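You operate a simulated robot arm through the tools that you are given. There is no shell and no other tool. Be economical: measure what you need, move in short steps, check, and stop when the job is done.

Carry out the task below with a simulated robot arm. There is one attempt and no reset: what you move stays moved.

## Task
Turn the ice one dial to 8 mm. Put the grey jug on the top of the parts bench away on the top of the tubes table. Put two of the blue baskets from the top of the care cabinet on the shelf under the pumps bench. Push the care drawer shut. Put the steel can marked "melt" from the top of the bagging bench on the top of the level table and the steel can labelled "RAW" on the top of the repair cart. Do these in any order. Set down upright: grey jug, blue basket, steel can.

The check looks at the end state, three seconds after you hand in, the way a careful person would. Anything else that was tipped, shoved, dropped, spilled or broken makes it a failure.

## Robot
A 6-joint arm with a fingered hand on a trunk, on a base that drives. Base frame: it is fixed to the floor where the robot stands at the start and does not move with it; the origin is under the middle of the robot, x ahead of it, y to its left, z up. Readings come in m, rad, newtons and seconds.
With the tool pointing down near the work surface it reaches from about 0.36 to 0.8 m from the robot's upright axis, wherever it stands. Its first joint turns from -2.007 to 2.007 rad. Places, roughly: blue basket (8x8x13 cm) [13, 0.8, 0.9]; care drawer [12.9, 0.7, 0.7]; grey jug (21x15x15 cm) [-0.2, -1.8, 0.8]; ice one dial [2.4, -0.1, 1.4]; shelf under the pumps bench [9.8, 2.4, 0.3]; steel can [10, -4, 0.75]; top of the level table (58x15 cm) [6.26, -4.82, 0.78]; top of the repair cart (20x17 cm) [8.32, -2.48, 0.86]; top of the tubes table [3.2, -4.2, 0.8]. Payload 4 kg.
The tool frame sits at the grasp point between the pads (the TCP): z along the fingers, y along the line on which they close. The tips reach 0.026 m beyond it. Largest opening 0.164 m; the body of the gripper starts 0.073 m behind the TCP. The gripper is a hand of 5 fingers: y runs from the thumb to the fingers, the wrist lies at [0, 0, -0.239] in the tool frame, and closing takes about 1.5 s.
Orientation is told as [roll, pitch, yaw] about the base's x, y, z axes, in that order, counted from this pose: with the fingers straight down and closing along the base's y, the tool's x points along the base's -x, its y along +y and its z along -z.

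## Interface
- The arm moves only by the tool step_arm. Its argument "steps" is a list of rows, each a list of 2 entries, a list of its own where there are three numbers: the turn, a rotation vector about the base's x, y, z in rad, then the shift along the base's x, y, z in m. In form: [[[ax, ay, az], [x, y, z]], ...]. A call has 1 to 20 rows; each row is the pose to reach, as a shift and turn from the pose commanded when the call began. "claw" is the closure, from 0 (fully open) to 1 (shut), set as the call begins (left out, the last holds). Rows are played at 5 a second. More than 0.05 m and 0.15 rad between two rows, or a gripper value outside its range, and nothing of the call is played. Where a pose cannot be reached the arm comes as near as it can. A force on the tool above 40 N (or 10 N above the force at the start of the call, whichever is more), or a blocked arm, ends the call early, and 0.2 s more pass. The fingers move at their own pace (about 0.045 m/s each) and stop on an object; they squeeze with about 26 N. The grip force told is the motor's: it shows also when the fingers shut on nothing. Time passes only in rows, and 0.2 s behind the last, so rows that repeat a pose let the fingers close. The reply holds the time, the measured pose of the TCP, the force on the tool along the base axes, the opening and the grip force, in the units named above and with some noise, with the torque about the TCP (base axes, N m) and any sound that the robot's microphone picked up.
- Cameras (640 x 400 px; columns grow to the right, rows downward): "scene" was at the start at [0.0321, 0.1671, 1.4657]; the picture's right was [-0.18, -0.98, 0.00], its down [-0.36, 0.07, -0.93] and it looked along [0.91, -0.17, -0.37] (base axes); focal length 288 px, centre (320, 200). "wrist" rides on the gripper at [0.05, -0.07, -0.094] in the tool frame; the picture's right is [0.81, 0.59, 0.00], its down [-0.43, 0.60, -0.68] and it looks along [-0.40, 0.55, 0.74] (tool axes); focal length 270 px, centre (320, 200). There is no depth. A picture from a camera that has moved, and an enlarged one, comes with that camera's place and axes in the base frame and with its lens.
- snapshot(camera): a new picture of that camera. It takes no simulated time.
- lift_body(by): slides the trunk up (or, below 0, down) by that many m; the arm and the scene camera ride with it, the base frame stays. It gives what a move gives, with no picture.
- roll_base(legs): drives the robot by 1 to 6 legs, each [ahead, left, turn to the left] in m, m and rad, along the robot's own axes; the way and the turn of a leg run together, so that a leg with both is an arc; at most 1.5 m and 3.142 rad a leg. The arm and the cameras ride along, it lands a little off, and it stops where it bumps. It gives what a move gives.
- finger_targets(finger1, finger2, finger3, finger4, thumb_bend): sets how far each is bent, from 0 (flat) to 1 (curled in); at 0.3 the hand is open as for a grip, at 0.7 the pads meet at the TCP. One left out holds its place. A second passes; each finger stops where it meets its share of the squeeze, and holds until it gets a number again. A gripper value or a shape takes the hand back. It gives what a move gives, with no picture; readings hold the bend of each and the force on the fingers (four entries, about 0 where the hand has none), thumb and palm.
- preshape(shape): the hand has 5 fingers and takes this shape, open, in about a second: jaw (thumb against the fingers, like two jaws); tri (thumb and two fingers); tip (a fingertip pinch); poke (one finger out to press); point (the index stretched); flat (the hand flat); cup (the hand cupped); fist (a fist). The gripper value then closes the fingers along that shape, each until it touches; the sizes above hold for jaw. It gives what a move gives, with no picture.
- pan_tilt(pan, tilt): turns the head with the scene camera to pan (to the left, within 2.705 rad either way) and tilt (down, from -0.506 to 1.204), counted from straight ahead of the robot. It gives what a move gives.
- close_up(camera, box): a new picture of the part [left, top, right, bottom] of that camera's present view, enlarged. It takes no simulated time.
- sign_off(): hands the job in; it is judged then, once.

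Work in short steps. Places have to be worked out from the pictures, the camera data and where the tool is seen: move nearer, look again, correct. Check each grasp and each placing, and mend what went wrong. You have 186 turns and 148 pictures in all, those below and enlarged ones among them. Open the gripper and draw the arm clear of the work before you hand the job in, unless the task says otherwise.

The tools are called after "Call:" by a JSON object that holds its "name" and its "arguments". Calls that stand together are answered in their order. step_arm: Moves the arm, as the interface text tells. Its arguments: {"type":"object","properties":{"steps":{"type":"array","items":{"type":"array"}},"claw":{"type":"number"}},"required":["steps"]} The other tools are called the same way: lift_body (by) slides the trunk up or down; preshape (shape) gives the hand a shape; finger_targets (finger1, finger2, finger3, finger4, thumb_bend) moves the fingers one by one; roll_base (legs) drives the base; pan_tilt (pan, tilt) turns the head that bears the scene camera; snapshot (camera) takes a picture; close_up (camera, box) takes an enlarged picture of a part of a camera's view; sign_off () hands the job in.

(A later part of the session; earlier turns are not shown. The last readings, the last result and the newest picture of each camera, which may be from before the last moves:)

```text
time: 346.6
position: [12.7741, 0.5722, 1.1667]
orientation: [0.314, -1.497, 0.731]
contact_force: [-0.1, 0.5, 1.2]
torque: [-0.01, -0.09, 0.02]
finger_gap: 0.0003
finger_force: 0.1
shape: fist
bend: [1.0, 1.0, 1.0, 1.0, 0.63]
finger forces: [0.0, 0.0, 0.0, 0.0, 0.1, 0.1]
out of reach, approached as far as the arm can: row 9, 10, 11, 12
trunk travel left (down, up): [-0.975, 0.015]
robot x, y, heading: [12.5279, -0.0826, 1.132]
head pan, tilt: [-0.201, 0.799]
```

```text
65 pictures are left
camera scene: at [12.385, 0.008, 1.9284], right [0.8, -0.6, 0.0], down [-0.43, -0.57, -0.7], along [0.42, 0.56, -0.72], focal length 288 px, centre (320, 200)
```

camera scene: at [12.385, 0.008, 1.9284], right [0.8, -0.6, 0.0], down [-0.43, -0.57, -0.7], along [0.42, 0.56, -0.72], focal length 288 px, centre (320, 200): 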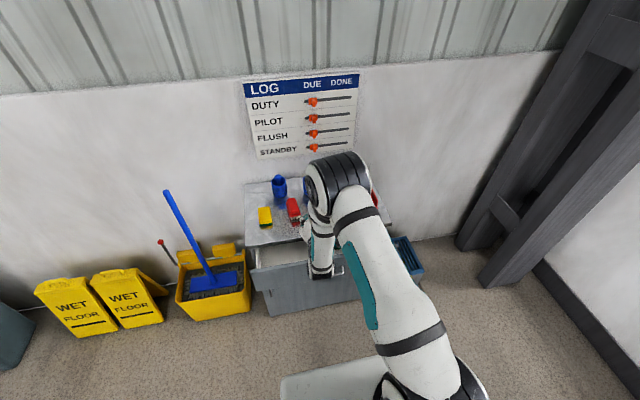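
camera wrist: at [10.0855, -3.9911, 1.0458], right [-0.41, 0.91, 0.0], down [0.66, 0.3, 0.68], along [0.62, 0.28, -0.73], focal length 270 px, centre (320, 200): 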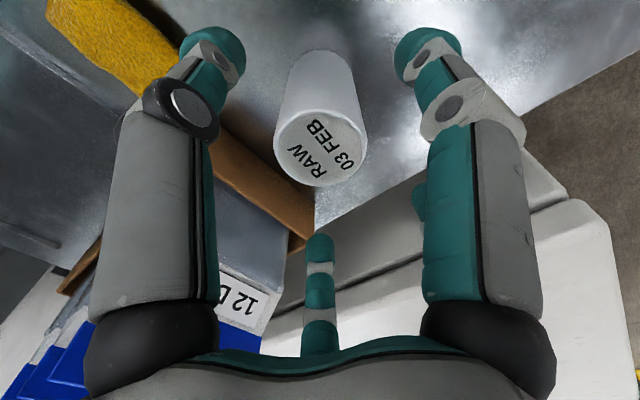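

The hand is nearly horizontal at z 1.17. Back the base 0.2 m, lower the trunk to handle height (≈0.70) and look.

Call:
{"name": "roll_base", "arguments": {"legs": [[-0.2, -0.05, 0]]}}

Call:
{"name": "lift_body", "arguments": {"by": -0.45}}

Call:
{"name": "snapshot", "arguments": {"camera": "scene"}}

```text
time: 348.2
position: [12.7347, 0.3685, 1.167]
orientation: [0.317, -1.497, 0.721]
contact_force: [-0.4, 0.5, -1.0]
torque: [0.0, 0.03, -0.01]
finger_gap: 0.0
finger_force: 0.1
shape: fist
bend: [1.0, 1.0, 1.0, 1.0, 0.63]
finger forces: [0.0, 0.0, 0.1, 0.1, 0.1, 0.1]
trunk travel left (down, up): [-0.975, 0.015]
robot x, y, heading: [12.4896, -0.2839, 1.125]
head pan, tilt: [-0.201, 0.799]
```

```text
refused: -0.45 is not a number from -0.4 to 0.4
```

```text
64 pictures are left
camera scene: at [12.3435, -0.1946, 1.9284], right [0.8, -0.6, 0.0], down [-0.43, -0.57, -0.7], along [0.42, 0.56, -0.72], focal length 288 px, centre (320, 200)
```

scene: 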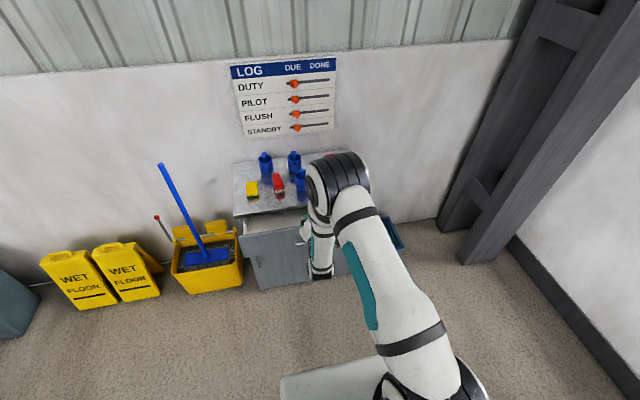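

Lift steps are limited to 0.4; lower in two.

Call:
{"name": "lift_body", "arguments": {"by": -0.4}}

Call:
{"name": "lift_body", "arguments": {"by": -0.06}}

Call:
{"name": "snapshot", "arguments": {"camera": "scene"}}

Call:
{"name": "snapshot", "arguments": {"camera": "wrist"}}

```text
time: 352.1
position: [12.7343, 0.3681, 0.7653]
orientation: [0.31, -1.496, 0.727]
contact_force: [0.1, 0.7, 0.5]
torque: [0.0, 0.01, 0.01]
finger_gap: 0.0001
finger_force: 0.0
shape: fist
bend: [1.0, 1.0, 1.0, 1.0, 0.63]
finger forces: [0.0, 0.0, 0.0, 0.0, 0.0, 0.0]
trunk travel left (down, up): [-0.575, 0.415]
robot x, y, heading: [12.49, -0.286, 1.124]
head pan, tilt: [-0.201, 0.799]
```

```text
time: 353.1
position: [12.7355, 0.3677, 0.7064]
orientation: [0.314, -1.495, 0.727]
contact_force: [-0.2, -0.5, 0.3]
torque: [-0.01, -0.02, 0.01]
finger_gap: 0.0002
finger_force: 0.0
shape: fist
bend: [1.0, 1.0, 1.0, 1.0, 0.63]
finger forces: [0.0, 0.1, 0.0, 0.1, 0.0, 0.0]
trunk travel left (down, up): [-0.515, 0.475]
robot x, y, heading: [12.4862, -0.2844, 1.122]
head pan, tilt: [-0.201, 0.799]
```

```text
63 pictures are left
camera scene: at [12.3437, -0.1934, 1.4684], right [0.8, -0.6, 0.0], down [-0.43, -0.57, -0.7], along [0.42, 0.56, -0.72], focal length 288 px, centre (320, 200)
```

scene: 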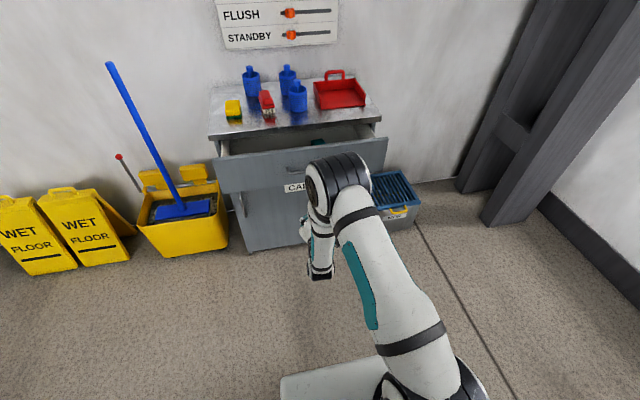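

```text
62 pictures are left
camera wrist: at [12.7434, 0.2503, 0.659], right [-0.55, 0.26, -0.79], down [-0.83, -0.26, 0.49], along [-0.08, 0.93, 0.36], focal length 270 px, centre (320, 200)
```

wrist: 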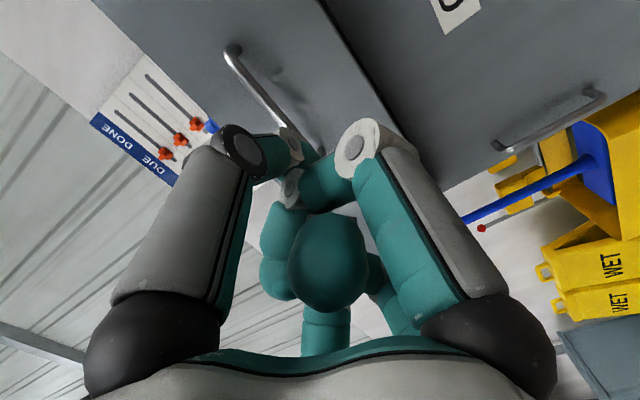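

The fist points at the drawer beneath its handle line, ~0.26 m short. Drive forward 0.13 m, then push with the arm under force limit.

Call:
{"name": "roll_base", "arguments": {"legs": [[0.13, 0, 0]]}}

Call:
{"name": "step_arm", "arguments": {"steps": [[[0, 0, 0], [0.009, 0.018, 0]], [[0, 0, 0], [0.017, 0.036, 0]], [[0, 0, 0], [0.026, 0.054, 0]], [[0, 0, 0], [0.035, 0.072, 0]], [[0, 0, 0], [0.043, 0.09, 0]], [[0, 0, 0], [0.052, 0.108, 0]], [[0, 0, 0], [0.061, 0.126, 0]], [[0, 0, 0], [0.07, 0.144, 0]]]}}

Call:
{"name": "snapshot", "arguments": {"camera": "scene"}}

```text
time: 354.4
position: [12.7927, 0.4854, 0.7052]
orientation: [0.308, -1.496, 0.728]
contact_force: [1.2, 0.0, -0.4]
torque: [-0.03, -0.02, 0.0]
finger_gap: 0.0
finger_force: 0.0
shape: fist
bend: [1.0, 1.0, 1.0, 1.0, 0.63]
finger forces: [0.0, 0.0, 0.0, 0.0, 0.1, 0.1]
trunk travel left (down, up): [-0.515, 0.475]
robot x, y, heading: [12.5436, -0.1664, 1.117]
head pan, tilt: [-0.201, 0.799]
```

```text
time: 356.2
position: [12.859, 0.6305, 0.7086]
orientation: [0.289, -1.496, 0.738]
contact_force: [0.0, 0.7, 0.2]
torque: [0.01, -0.01, 0.01]
finger_gap: 0.0
finger_force: 0.0
shape: fist
bend: [1.0, 1.0, 1.0, 1.0, 0.63]
finger forces: [0.0, 0.0, 0.0, 0.0, 0.1, 0.1]
trunk travel left (down, up): [-0.515, 0.475]
robot x, y, heading: [12.5443, -0.1653, 1.119]
head pan, tilt: [-0.201, 0.799]
```

```text
61 pictures are left
camera scene: at [12.4002, -0.076, 1.4684], right [0.8, -0.6, 0.0], down [-0.43, -0.57, -0.7], along [0.42, 0.56, -0.72], focal length 288 px, centre (320, 200)
```

scene: 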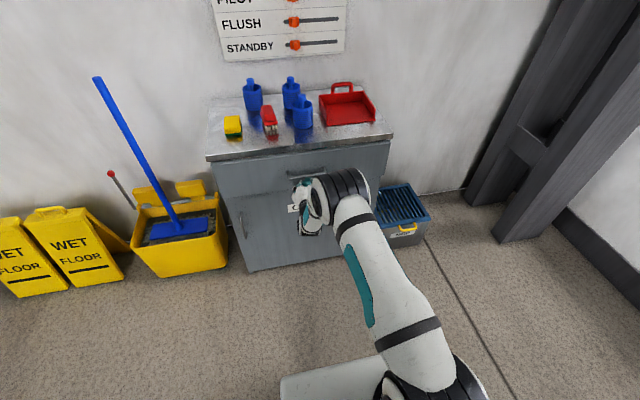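

The drawer seems nearly closed already with very little force. Close-up.

Call:
{"name": "close_up", "arguments": {"camera": "scene", "box": [190, 120, 406, 270]}}

```text
2.67 times, centred on (298, 195) of scene
camera zoom: at [12.4002, -0.076, 1.4684], right [0.8, -0.6, 0.0], down [-0.43, -0.57, -0.7], along [0.42, 0.56, -0.72], focal length 768 px, centre (379, 213)
```

zoom: 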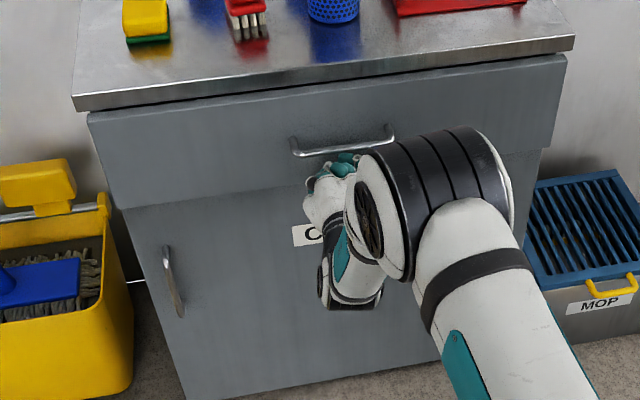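

Continue pushing until resistance appears.

Call:
{"name": "step_arm", "arguments": {"steps": [[[0, 0, 0], [0.006, 0.013, 0]], [[0, 0, 0], [0.012, 0.026, 0]], [[0, 0, 0], [0.019, 0.039, 0]], [[0, 0, 0], [0.025, 0.052, 0]], [[0, 0, 0], [0.031, 0.065, 0]], [[0, 0, 0], [0.037, 0.078, 0]]]}}

Call:
{"name": "close_up", "arguments": {"camera": "scene", "box": [190, 120, 406, 270]}}

```text
time: 357.1
position: [12.8836, 0.6633, 0.7022]
orientation: [0.271, -1.489, 0.749]
contact_force: [-7.7, -21.1, 5.0]
torque: [0.08, -0.05, -0.1]
finger_gap: 0.0001
finger_force: 0.0
shape: fist
bend: [1.0, 1.0, 1.0, 1.0, 0.81]
finger forces: [0.1, 0.0, 0.0, 0.1, 24.1, 0.1]
trunk travel left (down, up): [-0.515, 0.475]
robot x, y, heading: [12.5414, -0.1661, 1.121]
head pan, tilt: [-0.201, 0.799]
stopped in row 4: the force on the tool passed its limit at 62 N (the readings are from after the stop); the commanded pose is now the measured one
```

```text
2.67 times, centred on (298, 195) of scene
camera zoom: at [12.3989, -0.0797, 1.4686], right [0.8, -0.61, 0.0], down [-0.43, -0.57, -0.7], along [0.42, 0.56, -0.72], focal length 768 px, centre (379, 213)
```

zoom: 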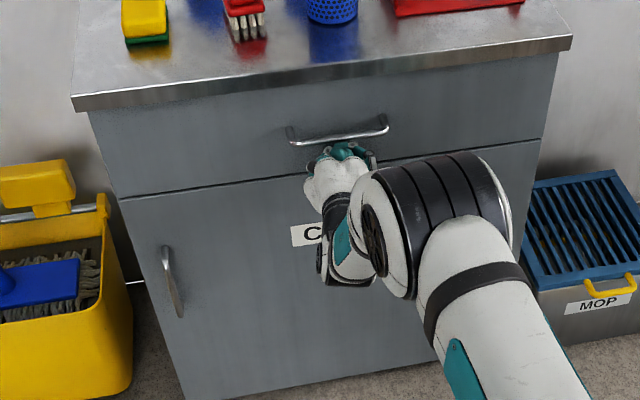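

The drawer is flush shut. Retract the fist and back off; then look at the baskets.

Call:
{"name": "step_arm", "arguments": {"steps": [[[0, 0, 0], [-0.015, -0.032, 0]], [[0, 0, 0], [-0.03, -0.064, 0]], [[0, 0, 0], [-0.045, -0.096, 0]], [[0, 0, 0], [-0.06, -0.128, 0]], [[0, 0, 0], [-0.075, -0.16, 0]]]}}

Call:
{"name": "close_up", "arguments": {"camera": "scene", "box": [200, 60, 400, 170]}}

```text
time: 358.2
position: [12.8109, 0.5056, 0.7013]
orientation: [0.276, -1.488, 0.743]
contact_force: [-0.5, 0.4, -0.5]
torque: [0.01, -0.01, 0.03]
finger_gap: 0.0
finger_force: 0.1
shape: fist
bend: [1.0, 1.0, 1.0, 1.0, 0.63]
finger forces: [0.0, 0.0, 0.0, 0.1, 0.0, 0.0]
trunk travel left (down, up): [-0.515, 0.475]
robot x, y, heading: [12.5425, -0.1657, 1.12]
head pan, tilt: [-0.201, 0.799]
```

```text
3.20 times, centred on (300, 115) of scene
camera zoom: at [12.4002, -0.0766, 1.4684], right [0.8, -0.61, 0.0], down [-0.43, -0.57, -0.7], along [0.42, 0.55, -0.72], focal length 921 px, centre (384, 472)
```

zoom: 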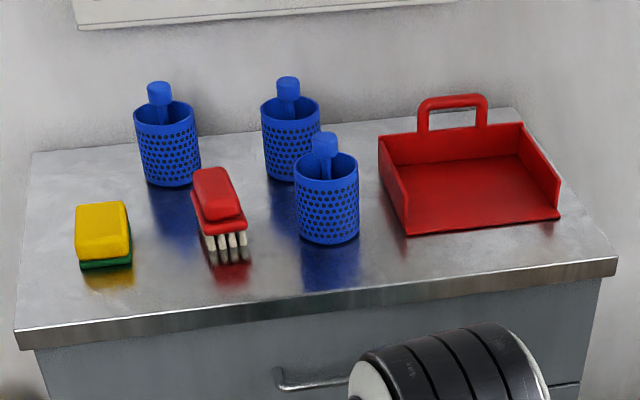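

Knobs triangulated: C (12.962,0.772,0.97), B (13.010,0.924,0.97), A (12.871,1.005,0.975). I'll grip a knob with the tool tilted 45° (needed for the low shelf). Raise, tilt the tool and try the tri shape.

Call:
{"name": "lift_body", "arguments": {"by": 0.4}}

Call:
{"name": "preshape", "arguments": {"shape": "tri"}}

Call:
{"name": "step_arm", "arguments": {"steps": [[[-0.117, 0.057, 0], [0, 0, 0]], [[-0.235, 0.115, 0], [0, 0, 0]], [[-0.352, 0.172, 0], [0, 0, 0]], [[-0.47, 0.23, 0], [0, 0, 0]], [[-0.587, 0.287, 0], [0, 0, 0]], [[-0.705, 0.345, 0], [0, 0, 0]], [[-0.705, 0.345, 0], [0, 0, 0]]]}}

Call:
{"name": "snapshot", "arguments": {"camera": "scene"}}

Call:
{"name": "snapshot", "arguments": {"camera": "wrist"}}

```text
time: 362.1
position: [12.8124, 0.5062, 1.1004]
orientation: [0.271, -1.489, 0.751]
contact_force: [0.3, -0.2, 0.3]
torque: [0.01, -0.01, 0.0]
finger_gap: 0.0
finger_force: 0.0
shape: fist
bend: [1.0, 1.0, 1.0, 1.0, 0.63]
finger forces: [0.1, 0.1, 0.0, 0.0, 0.0, 0.1]
trunk travel left (down, up): [-0.915, 0.075]
robot x, y, heading: [12.5444, -0.1659, 1.122]
head pan, tilt: [-0.201, 0.799]
```

```text
time: 363.0
position: [12.8106, 0.505, 1.1011]
orientation: [0.271, -1.489, 0.749]
contact_force: [-0.3, 0.2, 0.1]
torque: [-0.01, 0.0, 0.01]
finger_gap: 0.164
finger_force: 0.1
shape: tri
bend: [0.14, 0.3, 0.3, 0.14, 0.3]
finger forces: [0.1, 0.0, 0.0, 0.1, 0.1, 0.0]
trunk travel left (down, up): [-0.915, 0.075]
robot x, y, heading: [12.5414, -0.1644, 1.116]
head pan, tilt: [-0.201, 0.799]
```

```text
time: 364.6
position: [12.8119, 0.5042, 1.102]
orientation: [-0.071, -0.708, 1.076]
contact_force: [-0.1, 0.0, 0.3]
torque: [0.01, 0.0, 0.04]
finger_gap: 0.1638
finger_force: 0.1
shape: tri
bend: [0.14, 0.3, 0.3, 0.14, 0.3]
finger forces: [0.0, 0.0, 0.0, 0.0, 0.1, 0.0]
trunk travel left (down, up): [-0.915, 0.075]
robot x, y, heading: [12.5457, -0.1685, 1.124]
head pan, tilt: [-0.201, 0.799]
```

```text
57 pictures are left
camera scene: at [12.4001, -0.0767, 1.8684], right [0.8, -0.61, 0.0], down [-0.43, -0.57, -0.7], along [0.42, 0.55, -0.72], focal length 288 px, centre (320, 200)
```

scene: 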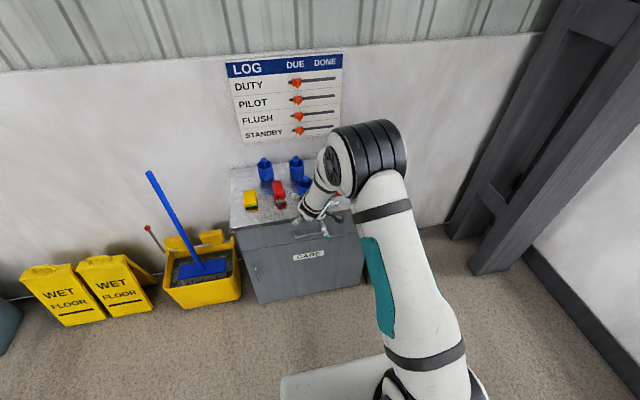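

```text
56 pictures are left
camera wrist: at [12.8173, 0.3861, 1.1405], right [-0.8, -0.24, -0.56], down [-0.6, 0.23, 0.76], along [-0.06, 0.94, -0.33], focal length 270 px, centre (320, 200)
```

wrist: 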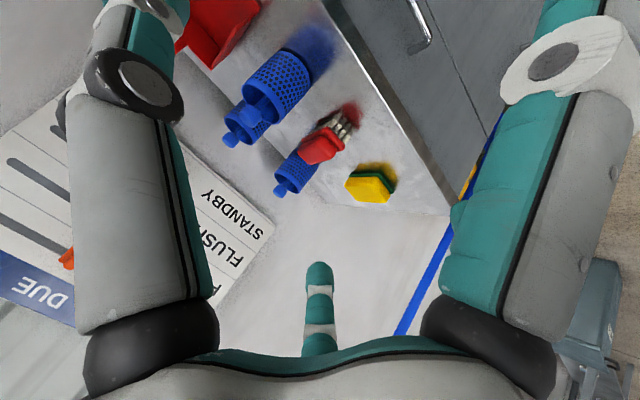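

Tool tilted ~41°, y horizontal. Curl fingers 1 and 4 out of the way, keep thumb/2/3 half open, and drive 0.26 m forward above basket C.

Call:
{"name": "finger_targets", "arguments": {"finger1": 1.0, "finger2": 0.42, "finger3": 0.42, "finger4": 1.0, "thumb_bend": 0.42}}

Call:
{"name": "lift_body", "arguments": {"by": 0.05}}

Call:
{"name": "roll_base", "arguments": {"legs": [[0.24, 0, 0]]}}

Call:
{"name": "snapshot", "arguments": {"camera": "wrist"}}

Call:
{"name": "snapshot", "arguments": {"camera": "scene"}}

```text
time: 365.6
position: [12.8127, 0.5062, 1.0998]
orientation: [-0.069, -0.708, 1.075]
contact_force: [0.0, -0.2, 0.3]
torque: [-0.02, -0.03, -0.03]
finger_gap: 0.0535
finger_force: 0.1
shape: fingers
bend: [0.75, 0.42, 0.42, 0.75, 0.42]
finger forces: [0.0, 0.0, 0.0, 0.0, 0.0, 0.0]
trunk travel left (down, up): [-0.915, 0.075]
robot x, y, heading: [12.5445, -0.1648, 1.117]
head pan, tilt: [-0.201, 0.799]
```

```text
time: 366.5
position: [12.8127, 0.5054, 1.15]
orientation: [-0.07, -0.708, 1.075]
contact_force: [0.4, -0.1, 0.3]
torque: [-0.02, 0.01, -0.03]
finger_gap: 0.0538
finger_force: 0.1
shape: fingers
bend: [0.75, 0.42, 0.42, 0.75, 0.42]
finger forces: [0.0, 0.0, 0.1, 0.0, 0.0, 0.1]
trunk travel left (down, up): [-0.965, 0.025]
robot x, y, heading: [12.5445, -0.1657, 1.122]
head pan, tilt: [-0.201, 0.799]
```

```text
time: 368.3
position: [12.9157, 0.7224, 1.1496]
orientation: [-0.069, -0.71, 1.079]
contact_force: [-0.5, 0.7, 0.0]
torque: [-0.01, -0.02, -0.01]
finger_gap: 0.0539
finger_force: 0.1
shape: fingers
bend: [0.75, 0.42, 0.42, 0.75, 0.42]
finger forces: [0.0, 0.2, 0.0, 0.1, 0.0, 0.0]
trunk travel left (down, up): [-0.965, 0.025]
robot x, y, heading: [12.6495, 0.0459, 1.123]
head pan, tilt: [-0.201, 0.799]
```

```text
55 pictures are left
camera wrist: at [12.9206, 0.603, 1.1898], right [-0.79, -0.24, -0.56], down [-0.6, 0.23, 0.76], along [-0.06, 0.94, -0.33], focal length 270 px, centre (320, 200)
```

wrist: 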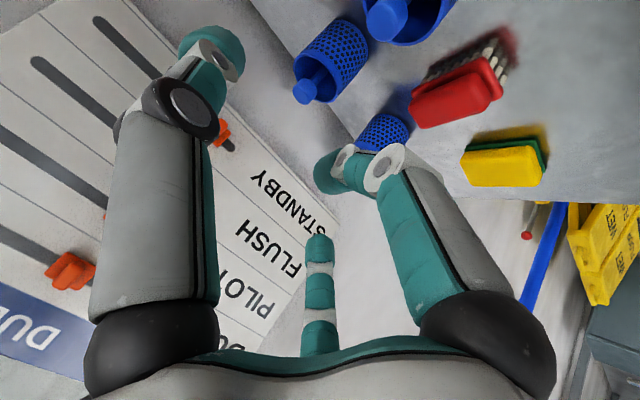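

```text
54 pictures are left
camera scene: at [12.5047, 0.1401, 1.9183], right [0.8, -0.6, 0.0], down [-0.43, -0.57, -0.7], along [0.42, 0.55, -0.72], focal length 288 px, centre (320, 200)
```

scene: 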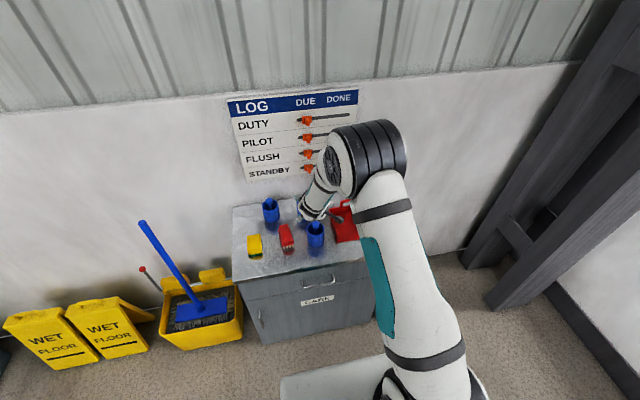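

Knob C is confirmed at (12.955,0.77,0.97). Narrow the three fingers to 0.54 and descend to the pre-grasp point 8 cm up the tool axis.

Call:
{"name": "finger_targets", "arguments": {"finger1": 1.0, "finger2": 0.54, "finger3": 0.54, "finger4": 1.0, "thumb_bend": 0.54}}

Call:
{"name": "step_arm", "arguments": {"steps": [[[0, 0, 0], [0.005, 0.001, -0.04]], [[0, 0, 0], [0.01, 0.003, -0.08]], [[0, 0, 0], [0.014, 0.004, -0.115]], [[0, 0, 0], [0.014, 0.004, -0.115]]]}}

Call:
{"name": "snapshot", "arguments": {"camera": "wrist"}}

Call:
{"name": "close_up", "arguments": {"camera": "scene", "box": [220, 170, 380, 290]}}

```text
time: 369.3
position: [12.9155, 0.7215, 1.1496]
orientation: [-0.069, -0.711, 1.079]
contact_force: [0.0, -0.2, 0.7]
torque: [0.03, 0.01, 0.01]
finger_gap: 0.0298
finger_force: 0.0
shape: fingers
bend: [0.75, 0.54, 0.54, 0.75, 0.54]
finger forces: [0.0, 0.0, 0.1, 0.0, 0.0, 0.1]
trunk travel left (down, up): [-0.965, 0.025]
robot x, y, heading: [12.6459, 0.0487, 1.123]
head pan, tilt: [-0.201, 0.799]
```

```text
time: 370.3
position: [12.9291, 0.7251, 1.0366]
orientation: [-0.069, -0.71, 1.079]
contact_force: [0.8, 0.3, 1.0]
torque: [0.01, 0.0, -0.01]
finger_gap: 0.0295
finger_force: 0.1
shape: fingers
bend: [0.75, 0.54, 0.54, 0.75, 0.54]
finger forces: [0.0, 0.0, 0.1, 0.0, 0.0, 0.0]
trunk travel left (down, up): [-0.965, 0.025]
robot x, y, heading: [12.6502, 0.0462, 1.12]
head pan, tilt: [-0.201, 0.799]
```

```text
53 pictures are left
camera wrist: at [12.9351, 0.6059, 1.0756], right [-0.79, -0.24, -0.56], down [-0.6, 0.23, 0.76], along [-0.06, 0.94, -0.33], focal length 270 px, centre (320, 200)
```

wrist: 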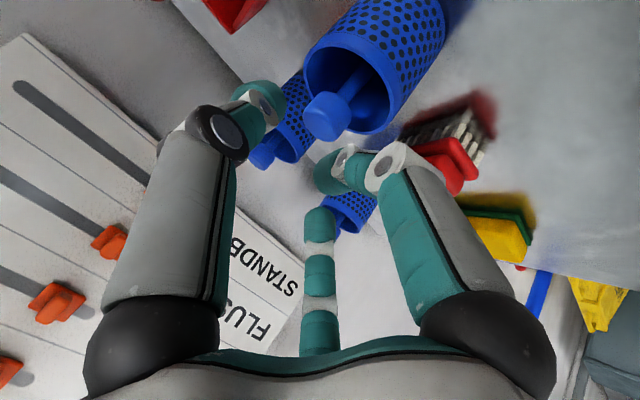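

```text
3.33 times, centred on (300, 230) of scene
camera zoom: at [12.5037, 0.138, 1.9184], right [0.8, -0.6, 0.0], down [-0.43, -0.57, -0.7], along [0.42, 0.56, -0.72], focal length 959 px, centre (387, 100)
```

zoom: 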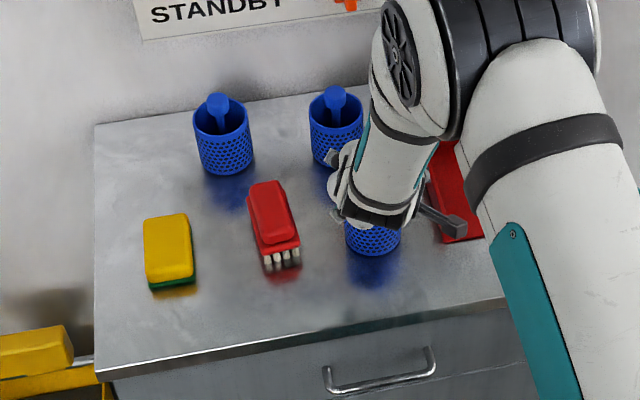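

Fingers 1/4 stall at 0.75 across the grasp centre, so I open them wide instead (they clear the cup). Then advance onto the knob at (12.958,0.769,0.972).

Call:
{"name": "finger_targets", "arguments": {"finger1": 0.03, "finger2": 0.5, "finger3": 0.5, "finger4": 0.1, "thumb_bend": 0.5}}

Call:
{"name": "step_arm", "arguments": {"steps": [[[0, 0, 0], [0.007, 0.011, -0.017]], [[0, 0, 0], [0.015, 0.022, -0.034]], [[0, 0, 0], [0.022, 0.033, -0.05]], [[0, 0, 0], [0.029, 0.044, -0.065]], [[0, 0, 0], [0.029, 0.044, -0.065]]]}}

Call:
{"name": "snapshot", "arguments": {"camera": "wrist"}}

```text
time: 371.3
position: [12.9296, 0.726, 1.0365]
orientation: [-0.071, -0.709, 1.08]
contact_force: [0.5, 0.1, -1.1]
torque: [-0.04, 0.03, 0.02]
finger_gap: 0.0998
finger_force: 0.1
shape: fingers
bend: [0.04, 0.5, 0.5, 0.1, 0.5]
finger forces: [0.1, 0.1, 0.1, 0.0, 0.1, 0.0]
trunk travel left (down, up): [-0.965, 0.025]
robot x, y, heading: [12.6468, 0.0513, 1.122]
head pan, tilt: [-0.201, 0.799]
```

```text
time: 372.5
position: [12.957, 0.7689, 0.9721]
orientation: [-0.07, -0.707, 1.078]
contact_force: [0.3, -0.3, -0.5]
torque: [0.0, 0.0, 0.03]
finger_gap: 0.0997
finger_force: 0.1
shape: fingers
bend: [0.04, 0.5, 0.5, 0.1, 0.5]
finger forces: [0.0, 0.0, 0.0, 0.0, 0.0, 0.0]
trunk travel left (down, up): [-0.965, 0.025]
robot x, y, heading: [12.6462, 0.0508, 1.121]
head pan, tilt: [-0.201, 0.799]
```

```text
51 pictures are left
camera wrist: at [12.9628, 0.6492, 1.0118], right [-0.79, -0.24, -0.56], down [-0.61, 0.23, 0.76], along [-0.06, 0.94, -0.33], focal length 270 px, centre (320, 200)
```

wrist: 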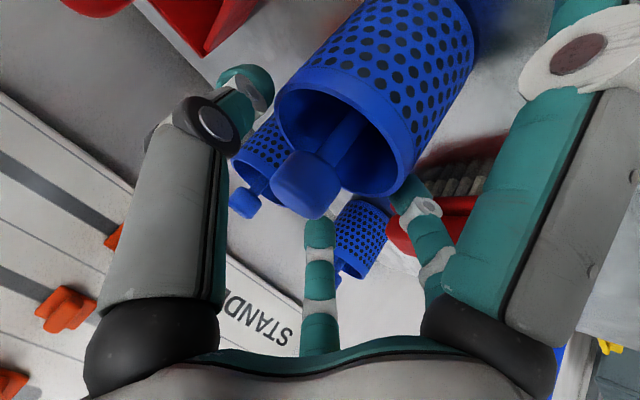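

The TCP projects to the image centre; the knob is ~7 mm off, within the fingers. Close thumb and fingers 2–3.

Call:
{"name": "finger_targets", "arguments": {"finger2": 0.75, "finger3": 0.75, "thumb_bend": 0.75}}

Call:
{"name": "snapshot", "arguments": {"camera": "wrist"}}

```text
time: 373.5
position: [12.9572, 0.7682, 0.9721]
orientation: [-0.071, -0.709, 1.079]
contact_force: [0.7, 1.1, 0.8]
torque: [0.01, 0.0, 0.01]
finger_gap: 0.0994
finger_force: 21.3
shape: fingers
bend: [0.04, 0.54, 0.66, 0.1, 0.64]
finger forces: [0.0, 9.4, 8.2, 0.0, 25.4, 0.0]
trunk travel left (down, up): [-0.965, 0.025]
robot x, y, heading: [12.6479, 0.0482, 1.12]
head pan, tilt: [-0.201, 0.799]
```

```text
50 pictures are left
camera wrist: at [12.9628, 0.6493, 1.0116], right [-0.79, -0.24, -0.56], down [-0.6, 0.23, 0.76], along [-0.06, 0.94, -0.33], focal length 270 px, centre (320, 200)
```

wrist: 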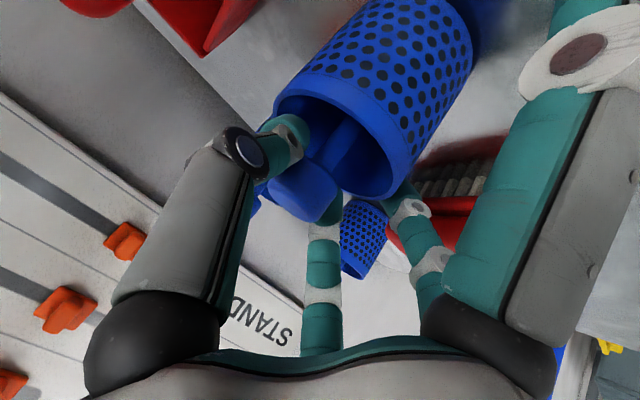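

Thumb and finger 3 hold the knob, finger 2 presses the cup's outside. Lift 5 cm and check how it hangs.

Call:
{"name": "step_arm", "arguments": {"steps": [[[0, 0, 0], [0, 0, 0.015]], [[0, 0, 0], [0, 0, 0.03]], [[0, 0, 0], [0, 0, 0.05]], [[0, 0, 0], [0, 0, 0.05]]]}}

Call:
{"name": "close_up", "arguments": {"camera": "scene", "box": [220, 150, 380, 270]}}

Call:
{"name": "snapshot", "arguments": {"camera": "wrist"}}

```text
time: 374.5
position: [12.9576, 0.7718, 1.0201]
orientation: [-0.069, -0.709, 1.078]
contact_force: [-0.1, 0.3, -1.0]
torque: [0.01, 0.02, -0.02]
finger_gap: 0.0992
finger_force: 21.5
shape: fingers
bend: [0.04, 0.54, 0.66, 0.1, 0.64]
finger forces: [0.0, 9.4, 8.1, 0.0, 25.4, 0.0]
trunk travel left (down, up): [-0.965, 0.025]
robot x, y, heading: [12.6463, 0.0485, 1.122]
head pan, tilt: [-0.201, 0.799]
```

```text
3.33 times, centred on (300, 210) of scene
camera zoom: at [12.5044, 0.1397, 1.9183], right [0.8, -0.6, 0.0], down [-0.43, -0.57, -0.7], along [0.42, 0.56, -0.72], focal length 959 px, centre (387, 167)
```

zoom: 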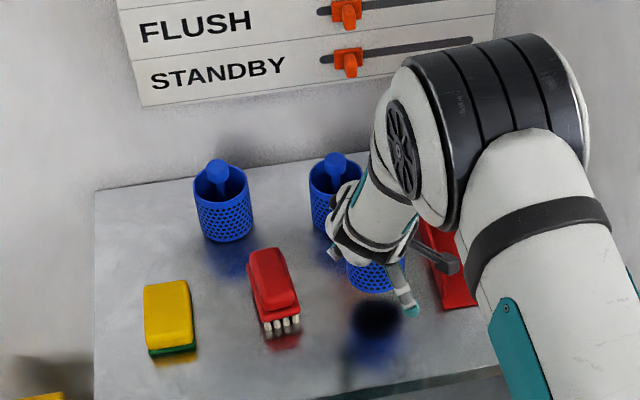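

```text
48 pictures are left
camera wrist: at [12.9628, 0.6512, 1.061], right [-0.79, -0.24, -0.56], down [-0.6, 0.23, 0.76], along [-0.06, 0.94, -0.33], focal length 270 px, centre (320, 200)
```

wrist: 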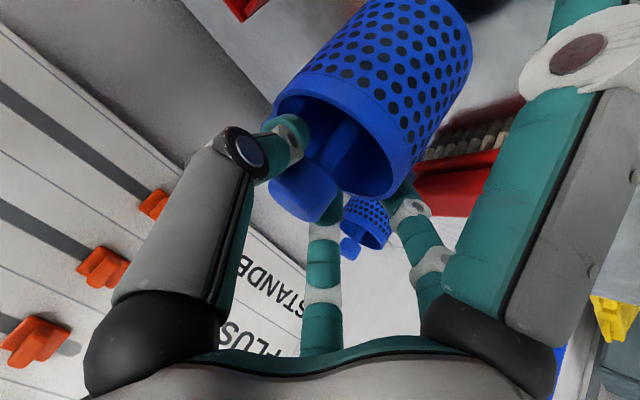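

Basket C hangs firmly and upright. Back off and translate left toward the pumps bench (facing direction is nearly the same), then look.

Call:
{"name": "roll_base", "arguments": {"legs": [[-0.5, 0, 0], [0.124, 1.297, 0], [0.124, 1.297, 0]]}}

Call:
{"name": "pan_tilt", "arguments": {"pan": 0.25, "tilt": 0.8}}

Call:
{"name": "snapshot", "arguments": {"camera": "scene"}}

```text
time: 389.7
position: [10.5176, 1.681, 1.022]
orientation: [-0.07, -0.709, 1.1]
contact_force: [0.5, 0.4, -0.9]
torque: [0.02, 0.01, -0.02]
finger_gap: 0.099
finger_force: 21.3
shape: fingers
bend: [0.04, 0.54, 0.66, 0.1, 0.64]
finger forces: [0.1, 9.3, 8.0, 0.1, 25.6, 0.1]
trunk travel left (down, up): [-0.965, 0.025]
robot x, y, heading: [10.2168, 0.954, 1.139]
head pan, tilt: [-0.201, 0.799]
```

```text
time: 390.6
position: [10.5172, 1.6802, 1.0207]
orientation: [-0.069, -0.709, 1.1]
contact_force: [0.4, 0.3, -0.2]
torque: [0.02, 0.01, 0.01]
finger_gap: 0.099
finger_force: 22.3
shape: fingers
bend: [0.04, 0.54, 0.66, 0.1, 0.64]
finger forces: [0.0, 9.4, 8.1, 0.1, 25.6, 0.1]
trunk travel left (down, up): [-0.965, 0.025]
robot x, y, heading: [10.2199, 0.9517, 1.142]
head pan, tilt: [0.25, 0.799]
```

```text
47 pictures are left
camera scene: at [10.0442, 1.0544, 1.9184], right [0.98, -0.18, 0.0], down [-0.13, -0.71, -0.7], along [0.12, 0.69, -0.72], focal length 288 px, centre (320, 200)
```

scene: 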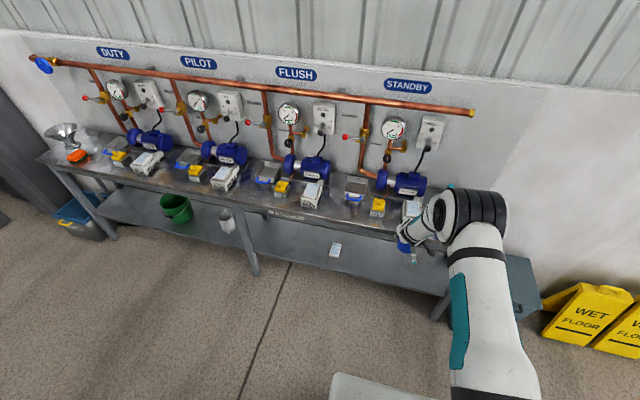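

The pumps bench shelf right section is visible with a small white tag on it. Close-up.

Call:
{"name": "close_up", "arguments": {"camera": "scene", "box": [220, 190, 460, 340]}}

```text
2.67 times, centred on (340, 265) of scene
camera zoom: at [10.0442, 1.0544, 1.9184], right [0.98, -0.18, 0.0], down [-0.13, -0.71, -0.7], along [0.12, 0.69, -0.72], focal length 768 px, centre (267, 27)
```

zoom: 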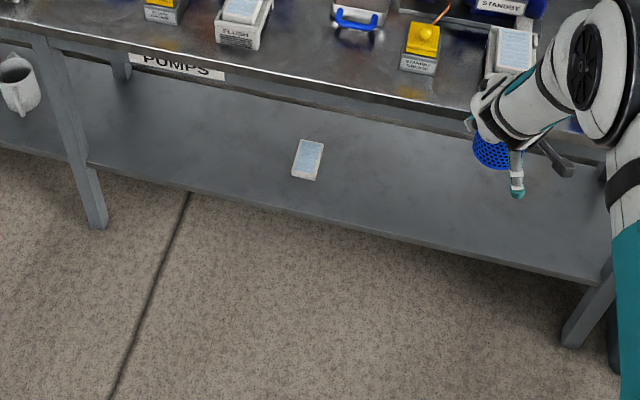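

The arm's elbow stays high (≈0.47 above the TCP), so I can reach under the top's edge with the basket ~6 cm inside the shelf edge. Back off, lower to shelf height, then look.

Call:
{"name": "roll_base", "arguments": {"legs": [[-0.35, -0.14, 0]]}}

Call:
{"name": "lift_body", "arguments": {"by": -0.4}}

Call:
{"name": "lift_body", "arguments": {"by": -0.15}}

Call:
{"name": "pan_tilt", "arguments": {"pan": 0.1, "tilt": 0.6}}

Call:
{"name": "snapshot", "arguments": {"camera": "scene"}}

```text
time: 392.9
position: [10.5027, 1.3138, 1.0213]
orientation: [-0.068, -0.708, 1.096]
contact_force: [-0.3, 0.3, -1.2]
torque: [-0.02, 0.0, 0.0]
finger_gap: 0.0989
finger_force: 21.7
shape: fingers
bend: [0.04, 0.54, 0.66, 0.1, 0.64]
finger forces: [0.0, 9.3, 8.1, 0.0, 25.6, 0.1]
trunk travel left (down, up): [-0.965, 0.025]
robot x, y, heading: [10.2069, 0.5895, 1.143]
head pan, tilt: [0.25, 0.799]
```

```text
time: 396.7
position: [10.5037, 1.3136, 0.6224]
orientation: [-0.069, -0.709, 1.097]
contact_force: [-0.3, 0.6, -0.8]
torque: [0.01, 0.02, 0.02]
finger_gap: 0.0989
finger_force: 21.5
shape: fingers
bend: [0.04, 0.54, 0.66, 0.1, 0.64]
finger forces: [0.0, 9.4, 8.0, 0.0, 25.9, 0.0]
trunk travel left (down, up): [-0.565, 0.425]
robot x, y, heading: [10.2004, 0.587, 1.144]
head pan, tilt: [0.25, 0.799]
```

```text
time: 398.5
position: [10.5029, 1.3145, 0.4709]
orientation: [-0.071, -0.71, 1.096]
contact_force: [-0.7, 0.3, -0.6]
torque: [-0.02, 0.01, -0.03]
finger_gap: 0.0993
finger_force: 21.7
shape: fingers
bend: [0.04, 0.54, 0.66, 0.1, 0.64]
finger forces: [0.0, 9.4, 8.1, 0.0, 26.0, 0.0]
trunk travel left (down, up): [-0.415, 0.575]
robot x, y, heading: [10.207, 0.5875, 1.139]
head pan, tilt: [0.25, 0.799]
```

```text
time: 399.2
position: [10.5037, 1.3138, 0.4719]
orientation: [-0.07, -0.708, 1.095]
contact_force: [-0.2, 0.2, -0.9]
torque: [-0.02, -0.01, 0.0]
finger_gap: 0.0994
finger_force: 22.3
shape: fingers
bend: [0.04, 0.54, 0.66, 0.1, 0.64]
finger forces: [0.0, 9.3, 8.1, 0.0, 26.1, 0.0]
trunk travel left (down, up): [-0.415, 0.575]
robot x, y, heading: [10.2064, 0.589, 1.142]
head pan, tilt: [0.099, 0.6]
```

```text
45 pictures are left
camera scene: at [10.0426, 0.6934, 1.3852], right [0.95, -0.33, 0.0], down [-0.18, -0.53, -0.82], along [0.27, 0.78, -0.57], focal length 288 px, centre (320, 200)
```

scene: 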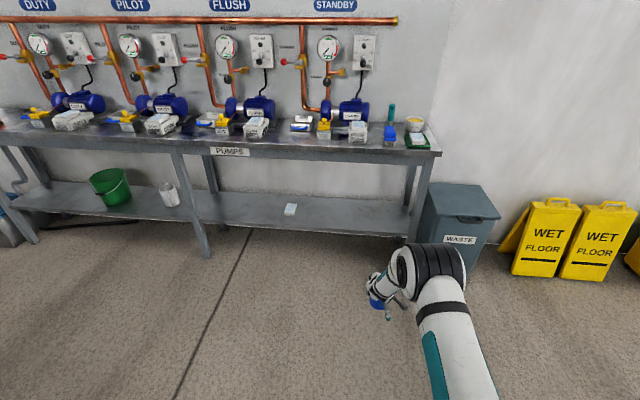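

Triangulation: shelf z≈0.345, bench top ≈0.81, edges flush. Target (10.73,1.83), 7 cm inside. Raise 5 cm for clearance and drive most of the way in.

Call:
{"name": "lift_body", "arguments": {"by": 0.06}}

Call:
{"name": "roll_base", "arguments": {"legs": [[0.44, 0.01, 0]]}}

Call:
{"name": "pan_tilt", "arguments": {"pan": 0.0, "tilt": 0.8}}

Call:
{"name": "snapshot", "arguments": {"camera": "scene"}}

Call:
{"name": "snapshot", "arguments": {"camera": "wrist"}}

```text
time: 400.2
position: [10.5029, 1.3139, 0.5317]
orientation: [-0.069, -0.706, 1.096]
contact_force: [-0.5, -0.1, -1.2]
torque: [0.0, 0.01, -0.01]
finger_gap: 0.0991
finger_force: 21.7
shape: fingers
bend: [0.04, 0.54, 0.66, 0.1, 0.64]
finger forces: [0.0, 9.4, 8.2, 0.1, 26.0, 0.0]
trunk travel left (down, up): [-0.475, 0.515]
robot x, y, heading: [10.2081, 0.5895, 1.144]
head pan, tilt: [0.099, 0.6]
```

```text
time: 402.9
position: [10.6681, 1.7181, 0.53]
orientation: [-0.07, -0.71, 1.105]
contact_force: [-0.7, -0.1, -1.5]
torque: [-0.03, 0.02, 0.01]
finger_gap: 0.0993
finger_force: 21.9
shape: fingers
bend: [0.04, 0.54, 0.66, 0.1, 0.64]
finger forces: [0.0, 9.4, 8.2, 0.1, 26.1, 0.0]
trunk travel left (down, up): [-0.475, 0.515]
robot x, y, heading: [10.3795, 0.9879, 1.149]
head pan, tilt: [0.099, 0.6]
```

```text
time: 403.6
position: [10.6693, 1.717, 0.5291]
orientation: [-0.068, -0.708, 1.102]
contact_force: [-1.1, -0.2, -1.3]
torque: [0.0, 0.02, -0.01]
finger_gap: 0.099
finger_force: 21.4
shape: fingers
bend: [0.04, 0.54, 0.66, 0.1, 0.64]
finger forces: [0.0, 9.5, 8.2, 0.0, 26.1, 0.0]
trunk travel left (down, up): [-0.475, 0.515]
robot x, y, heading: [10.3758, 0.9879, 1.148]
head pan, tilt: [0.0, 0.799]
```

```text
44 pictures are left
camera scene: at [10.2182, 1.0831, 1.4284], right [0.91, -0.41, 0.0], down [-0.29, -0.65, -0.7], along [0.29, 0.64, -0.72], focal length 288 px, centre (320, 200)
```

scene: 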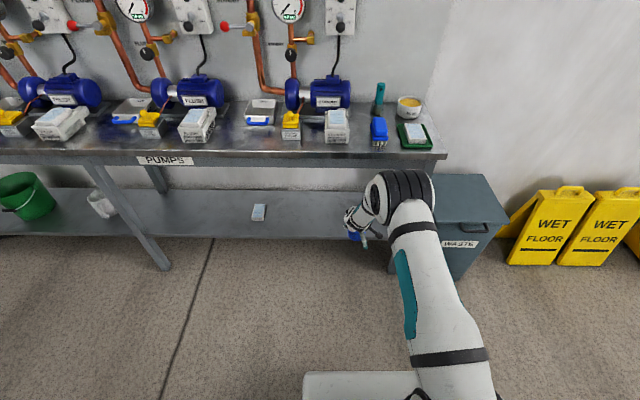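

```text
43 pictures are left
camera wrist: at [10.6775, 1.5985, 0.5711], right [-0.79, -0.26, -0.56], down [-0.61, 0.21, 0.76], along [-0.08, 0.94, -0.33], focal length 270 px, centre (320, 200)
```

wrist: 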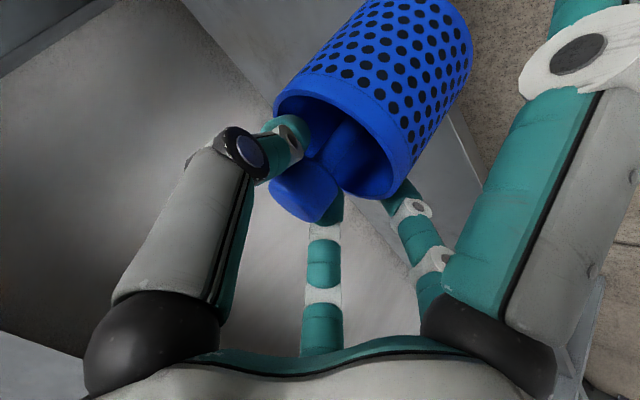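

TCP is ~6 cm outside the shelf edge; drive 0.13 m more, then check before lowering.

Call:
{"name": "roll_base", "arguments": {"legs": [[0.13, 0, 0]]}}

Call:
{"name": "close_up", "arguments": {"camera": "scene", "box": [240, 130, 480, 290]}}

Call:
{"name": "snapshot", "arguments": {"camera": "wrist"}}

```text
time: 404.9
position: [10.7215, 1.8342, 0.5303]
orientation: [-0.07, -0.709, 1.103]
contact_force: [-0.9, -0.9, -1.6]
torque: [0.0, 0.01, 0.01]
finger_gap: 0.0992
finger_force: 21.3
shape: fingers
bend: [0.04, 0.54, 0.66, 0.1, 0.64]
finger forces: [0.0, 9.4, 8.2, 0.1, 26.1, 0.1]
trunk travel left (down, up): [-0.475, 0.515]
robot x, y, heading: [10.43, 1.1067, 1.151]
head pan, tilt: [0.0, 0.799]
```

```text
2.50 times, centred on (360, 210) of scene
camera zoom: at [10.2705, 1.1993, 1.4283], right [0.91, -0.41, 0.0], down [-0.29, -0.65, -0.7], along [0.29, 0.64, -0.72], focal length 720 px, centre (220, 175)
```

zoom: 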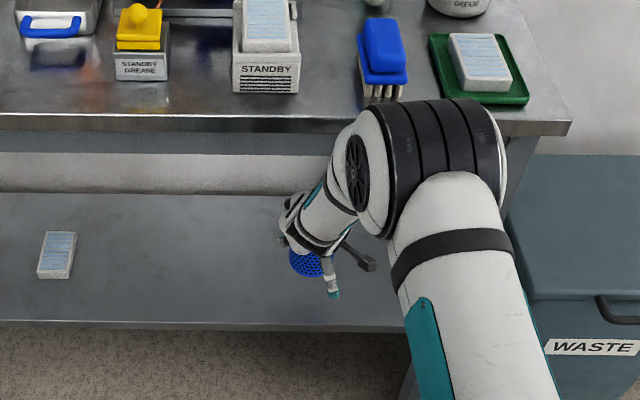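

```text
41 pictures are left
camera wrist: at [10.7299, 1.7144, 0.571], right [-0.79, -0.26, -0.56], down [-0.61, 0.21, 0.76], along [-0.08, 0.94, -0.33], focal length 270 px, centre (320, 200)
```

wrist: 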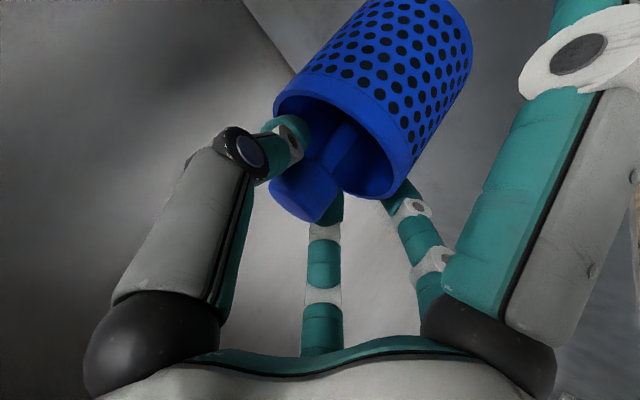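

Basket is above the shelf, inside the edge. Lower gently to contact.

Call:
{"name": "step_arm", "arguments": {"steps": [[[0, 0, 0], [0, 0, -0.02]], [[0, 0, 0], [0, 0, -0.035]], [[0, 0, 0], [0, 0, -0.045]], [[0, 0, 0], [0, 0, -0.05]], [[0, 0, 0], [0, 0, -0.054]], [[0, 0, 0], [0, 0, -0.058]], [[0, 0, 0], [0, 0, -0.062]], [[0, 0, 0], [0, 0, -0.066]]]}}

```text
time: 406.7
position: [10.7224, 1.834, 0.4648]
orientation: [-0.07, -0.706, 1.103]
contact_force: [0.1, 0.8, -1.0]
torque: [-0.03, -0.02, 0.0]
finger_gap: 0.0992
finger_force: 21.8
shape: fingers
bend: [0.04, 0.54, 0.66, 0.1, 0.64]
finger forces: [0.1, 9.4, 8.2, 0.1, 26.1, 0.0]
trunk travel left (down, up): [-0.475, 0.515]
robot x, y, heading: [10.4315, 1.105, 1.149]
head pan, tilt: [0.0, 0.799]
```

No contact yet at 0.465; keep lowering in 4 mm rows.

Call:
{"name": "step_arm", "arguments": {"steps": [[[0, 0, 0], [0, 0, -0.004]], [[0, 0, 0], [0, 0, -0.008]], [[0, 0, 0], [0, 0, -0.012]], [[0, 0, 0], [0, 0, -0.016]], [[0, 0, 0], [0, 0, -0.02]], [[0, 0, 0], [0, 0, -0.024]], [[0, 0, 0], [0, 0, -0.028]]]}}

Call:
{"name": "close_up", "arguments": {"camera": "scene", "box": [280, 180, 440, 290]}}

```text
time: 408.3
position: [10.7214, 1.8337, 0.4358]
orientation: [-0.069, -0.708, 1.105]
contact_force: [-0.2, -0.2, -0.3]
torque: [0.02, -0.05, -0.01]
finger_gap: 0.099
finger_force: 22.6
shape: fingers
bend: [0.04, 0.54, 0.66, 0.1, 0.64]
finger forces: [0.0, 9.6, 8.1, 0.0, 27.1, 0.0]
trunk travel left (down, up): [-0.475, 0.515]
robot x, y, heading: [10.4282, 1.1044, 1.154]
head pan, tilt: [0.0, 0.799]
```

```text
3.64 times, centred on (360, 235) of scene
camera zoom: at [10.2704, 1.199, 1.4284], right [0.91, -0.41, 0.0], down [-0.29, -0.65, -0.7], along [0.29, 0.64, -0.72], focal length 1047 px, centre (174, 73)
```

zoom: 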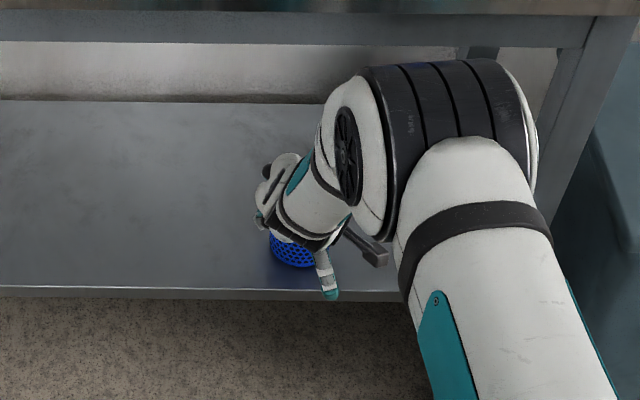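

Nearly touching (load is going off). A few more millimetres.

Call:
{"name": "step_arm", "arguments": {"steps": [[[0, 0, 0], [0, 0, -0.002]], [[0, 0, 0], [0, 0, -0.004]], [[0, 0, 0], [0, 0, -0.006]]]}}

```text
time: 409.1
position: [10.723, 1.8349, 0.4356]
orientation: [-0.071, -0.714, 1.103]
contact_force: [-0.9, -2.2, 20.6]
torque: [0.04, -0.45, -0.02]
finger_gap: 0.0992
finger_force: 30.5
shape: fingers
bend: [0.04, 0.54, 0.66, 0.1, 0.64]
finger forces: [0.0, 10.7, 8.6, 0.2, 41.5, 0.0]
trunk travel left (down, up): [-0.475, 0.515]
robot x, y, heading: [10.4259, 1.1047, 1.149]
head pan, tilt: [0.0, 0.799]
```

Contact (20 N). Relax 4 mm and open thumb, 2 and 3 slightly.

Call:
{"name": "step_arm", "arguments": {"steps": [[[0, 0, 0], [0, 0, 0.002]], [[0, 0, 0], [0, 0, 0.004]]]}}

Call:
{"name": "finger_targets", "arguments": {"finger2": 0.47, "finger3": 0.5, "thumb_bend": 0.48}}

Call:
{"name": "snapshot", "arguments": {"camera": "wrist"}}

```text
time: 409.7
position: [10.7213, 1.8317, 0.4345]
orientation: [-0.07, -0.709, 1.106]
contact_force: [1.0, 3.9, 7.4]
torque: [0.13, -0.26, 0.07]
finger_gap: 0.0992
finger_force: 25.7
shape: fingers
bend: [0.04, 0.54, 0.66, 0.1, 0.64]
finger forces: [0.0, 9.6, 8.3, 0.0, 33.3, 0.0]
trunk travel left (down, up): [-0.475, 0.515]
robot x, y, heading: [10.4293, 1.105, 1.148]
head pan, tilt: [0.0, 0.799]
```

```text
time: 410.7
position: [10.7215, 1.8327, 0.4358]
orientation: [-0.069, -0.708, 1.104]
contact_force: [-0.1, 0.2, 1.0]
torque: [-0.03, 0.01, -0.02]
finger_gap: 0.1001
finger_force: 0.0
shape: fingers
bend: [0.04, 0.47, 0.5, 0.1, 0.48]
finger forces: [0.1, 0.0, 0.1, 0.1, 0.0, 0.1]
trunk travel left (down, up): [-0.475, 0.515]
robot x, y, heading: [10.4317, 1.1051, 1.149]
head pan, tilt: [0.0, 0.799]
```

```text
39 pictures are left
camera wrist: at [10.7304, 1.7136, 0.4755], right [-0.79, -0.26, -0.56], down [-0.61, 0.21, 0.76], along [-0.08, 0.94, -0.33], focal length 270 px, centre (320, 200)
```

wrist: 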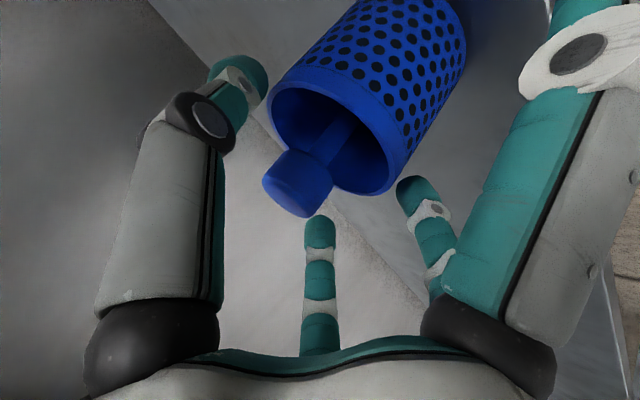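

Basket stands free and upright. Withdraw along the tool axis, back the base off and check.

Call:
{"name": "step_arm", "arguments": {"steps": [[[0, 0, 0], [-0.013, -0.018, 0.024]], [[0, 0, 0], [-0.026, -0.036, 0.048]], [[0, 0, 0], [-0.039, -0.054, 0.072]], [[0, 0, 0], [-0.039, -0.054, 0.072]]]}}

Call:
{"name": "roll_base", "arguments": {"legs": [[-0.5, 0, 0]]}}

Call:
{"name": "snapshot", "arguments": {"camera": "scene"}}

```text
time: 411.7
position: [10.6824, 1.7799, 0.5079]
orientation: [-0.071, -0.709, 1.105]
contact_force: [-0.2, -0.2, 0.5]
torque: [0.03, 0.0, -0.01]
finger_gap: 0.1001
finger_force: 0.0
shape: fingers
bend: [0.04, 0.47, 0.5, 0.1, 0.48]
finger forces: [0.0, 0.0, 0.0, 0.1, 0.0, 0.0]
trunk travel left (down, up): [-0.475, 0.515]
robot x, y, heading: [10.4304, 1.1041, 1.15]
head pan, tilt: [0.0, 0.799]
```

```text
time: 414.6
position: [10.4787, 1.3207, 0.5075]
orientation: [-0.071, -0.709, 1.098]
contact_force: [0.2, 0.7, 0.2]
torque: [0.02, -0.02, 0.04]
finger_gap: 0.1004
finger_force: 0.1
shape: fingers
bend: [0.04, 0.47, 0.5, 0.1, 0.48]
finger forces: [0.1, 0.1, 0.0, 0.0, 0.1, 0.1]
trunk travel left (down, up): [-0.475, 0.515]
robot x, y, heading: [10.2227, 0.6507, 1.14]
head pan, tilt: [0.0, 0.799]
```

```text
38 pictures are left
camera scene: at [10.0636, 0.7427, 1.4284], right [0.91, -0.42, 0.0], down [-0.3, -0.65, -0.7], along [0.29, 0.63, -0.72], focal length 288 px, centre (320, 200)
```

scene: 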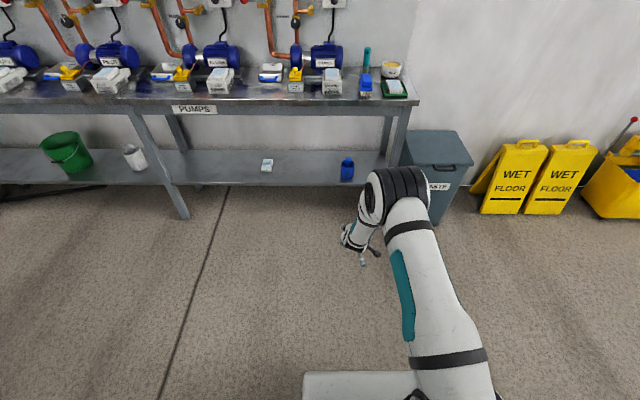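

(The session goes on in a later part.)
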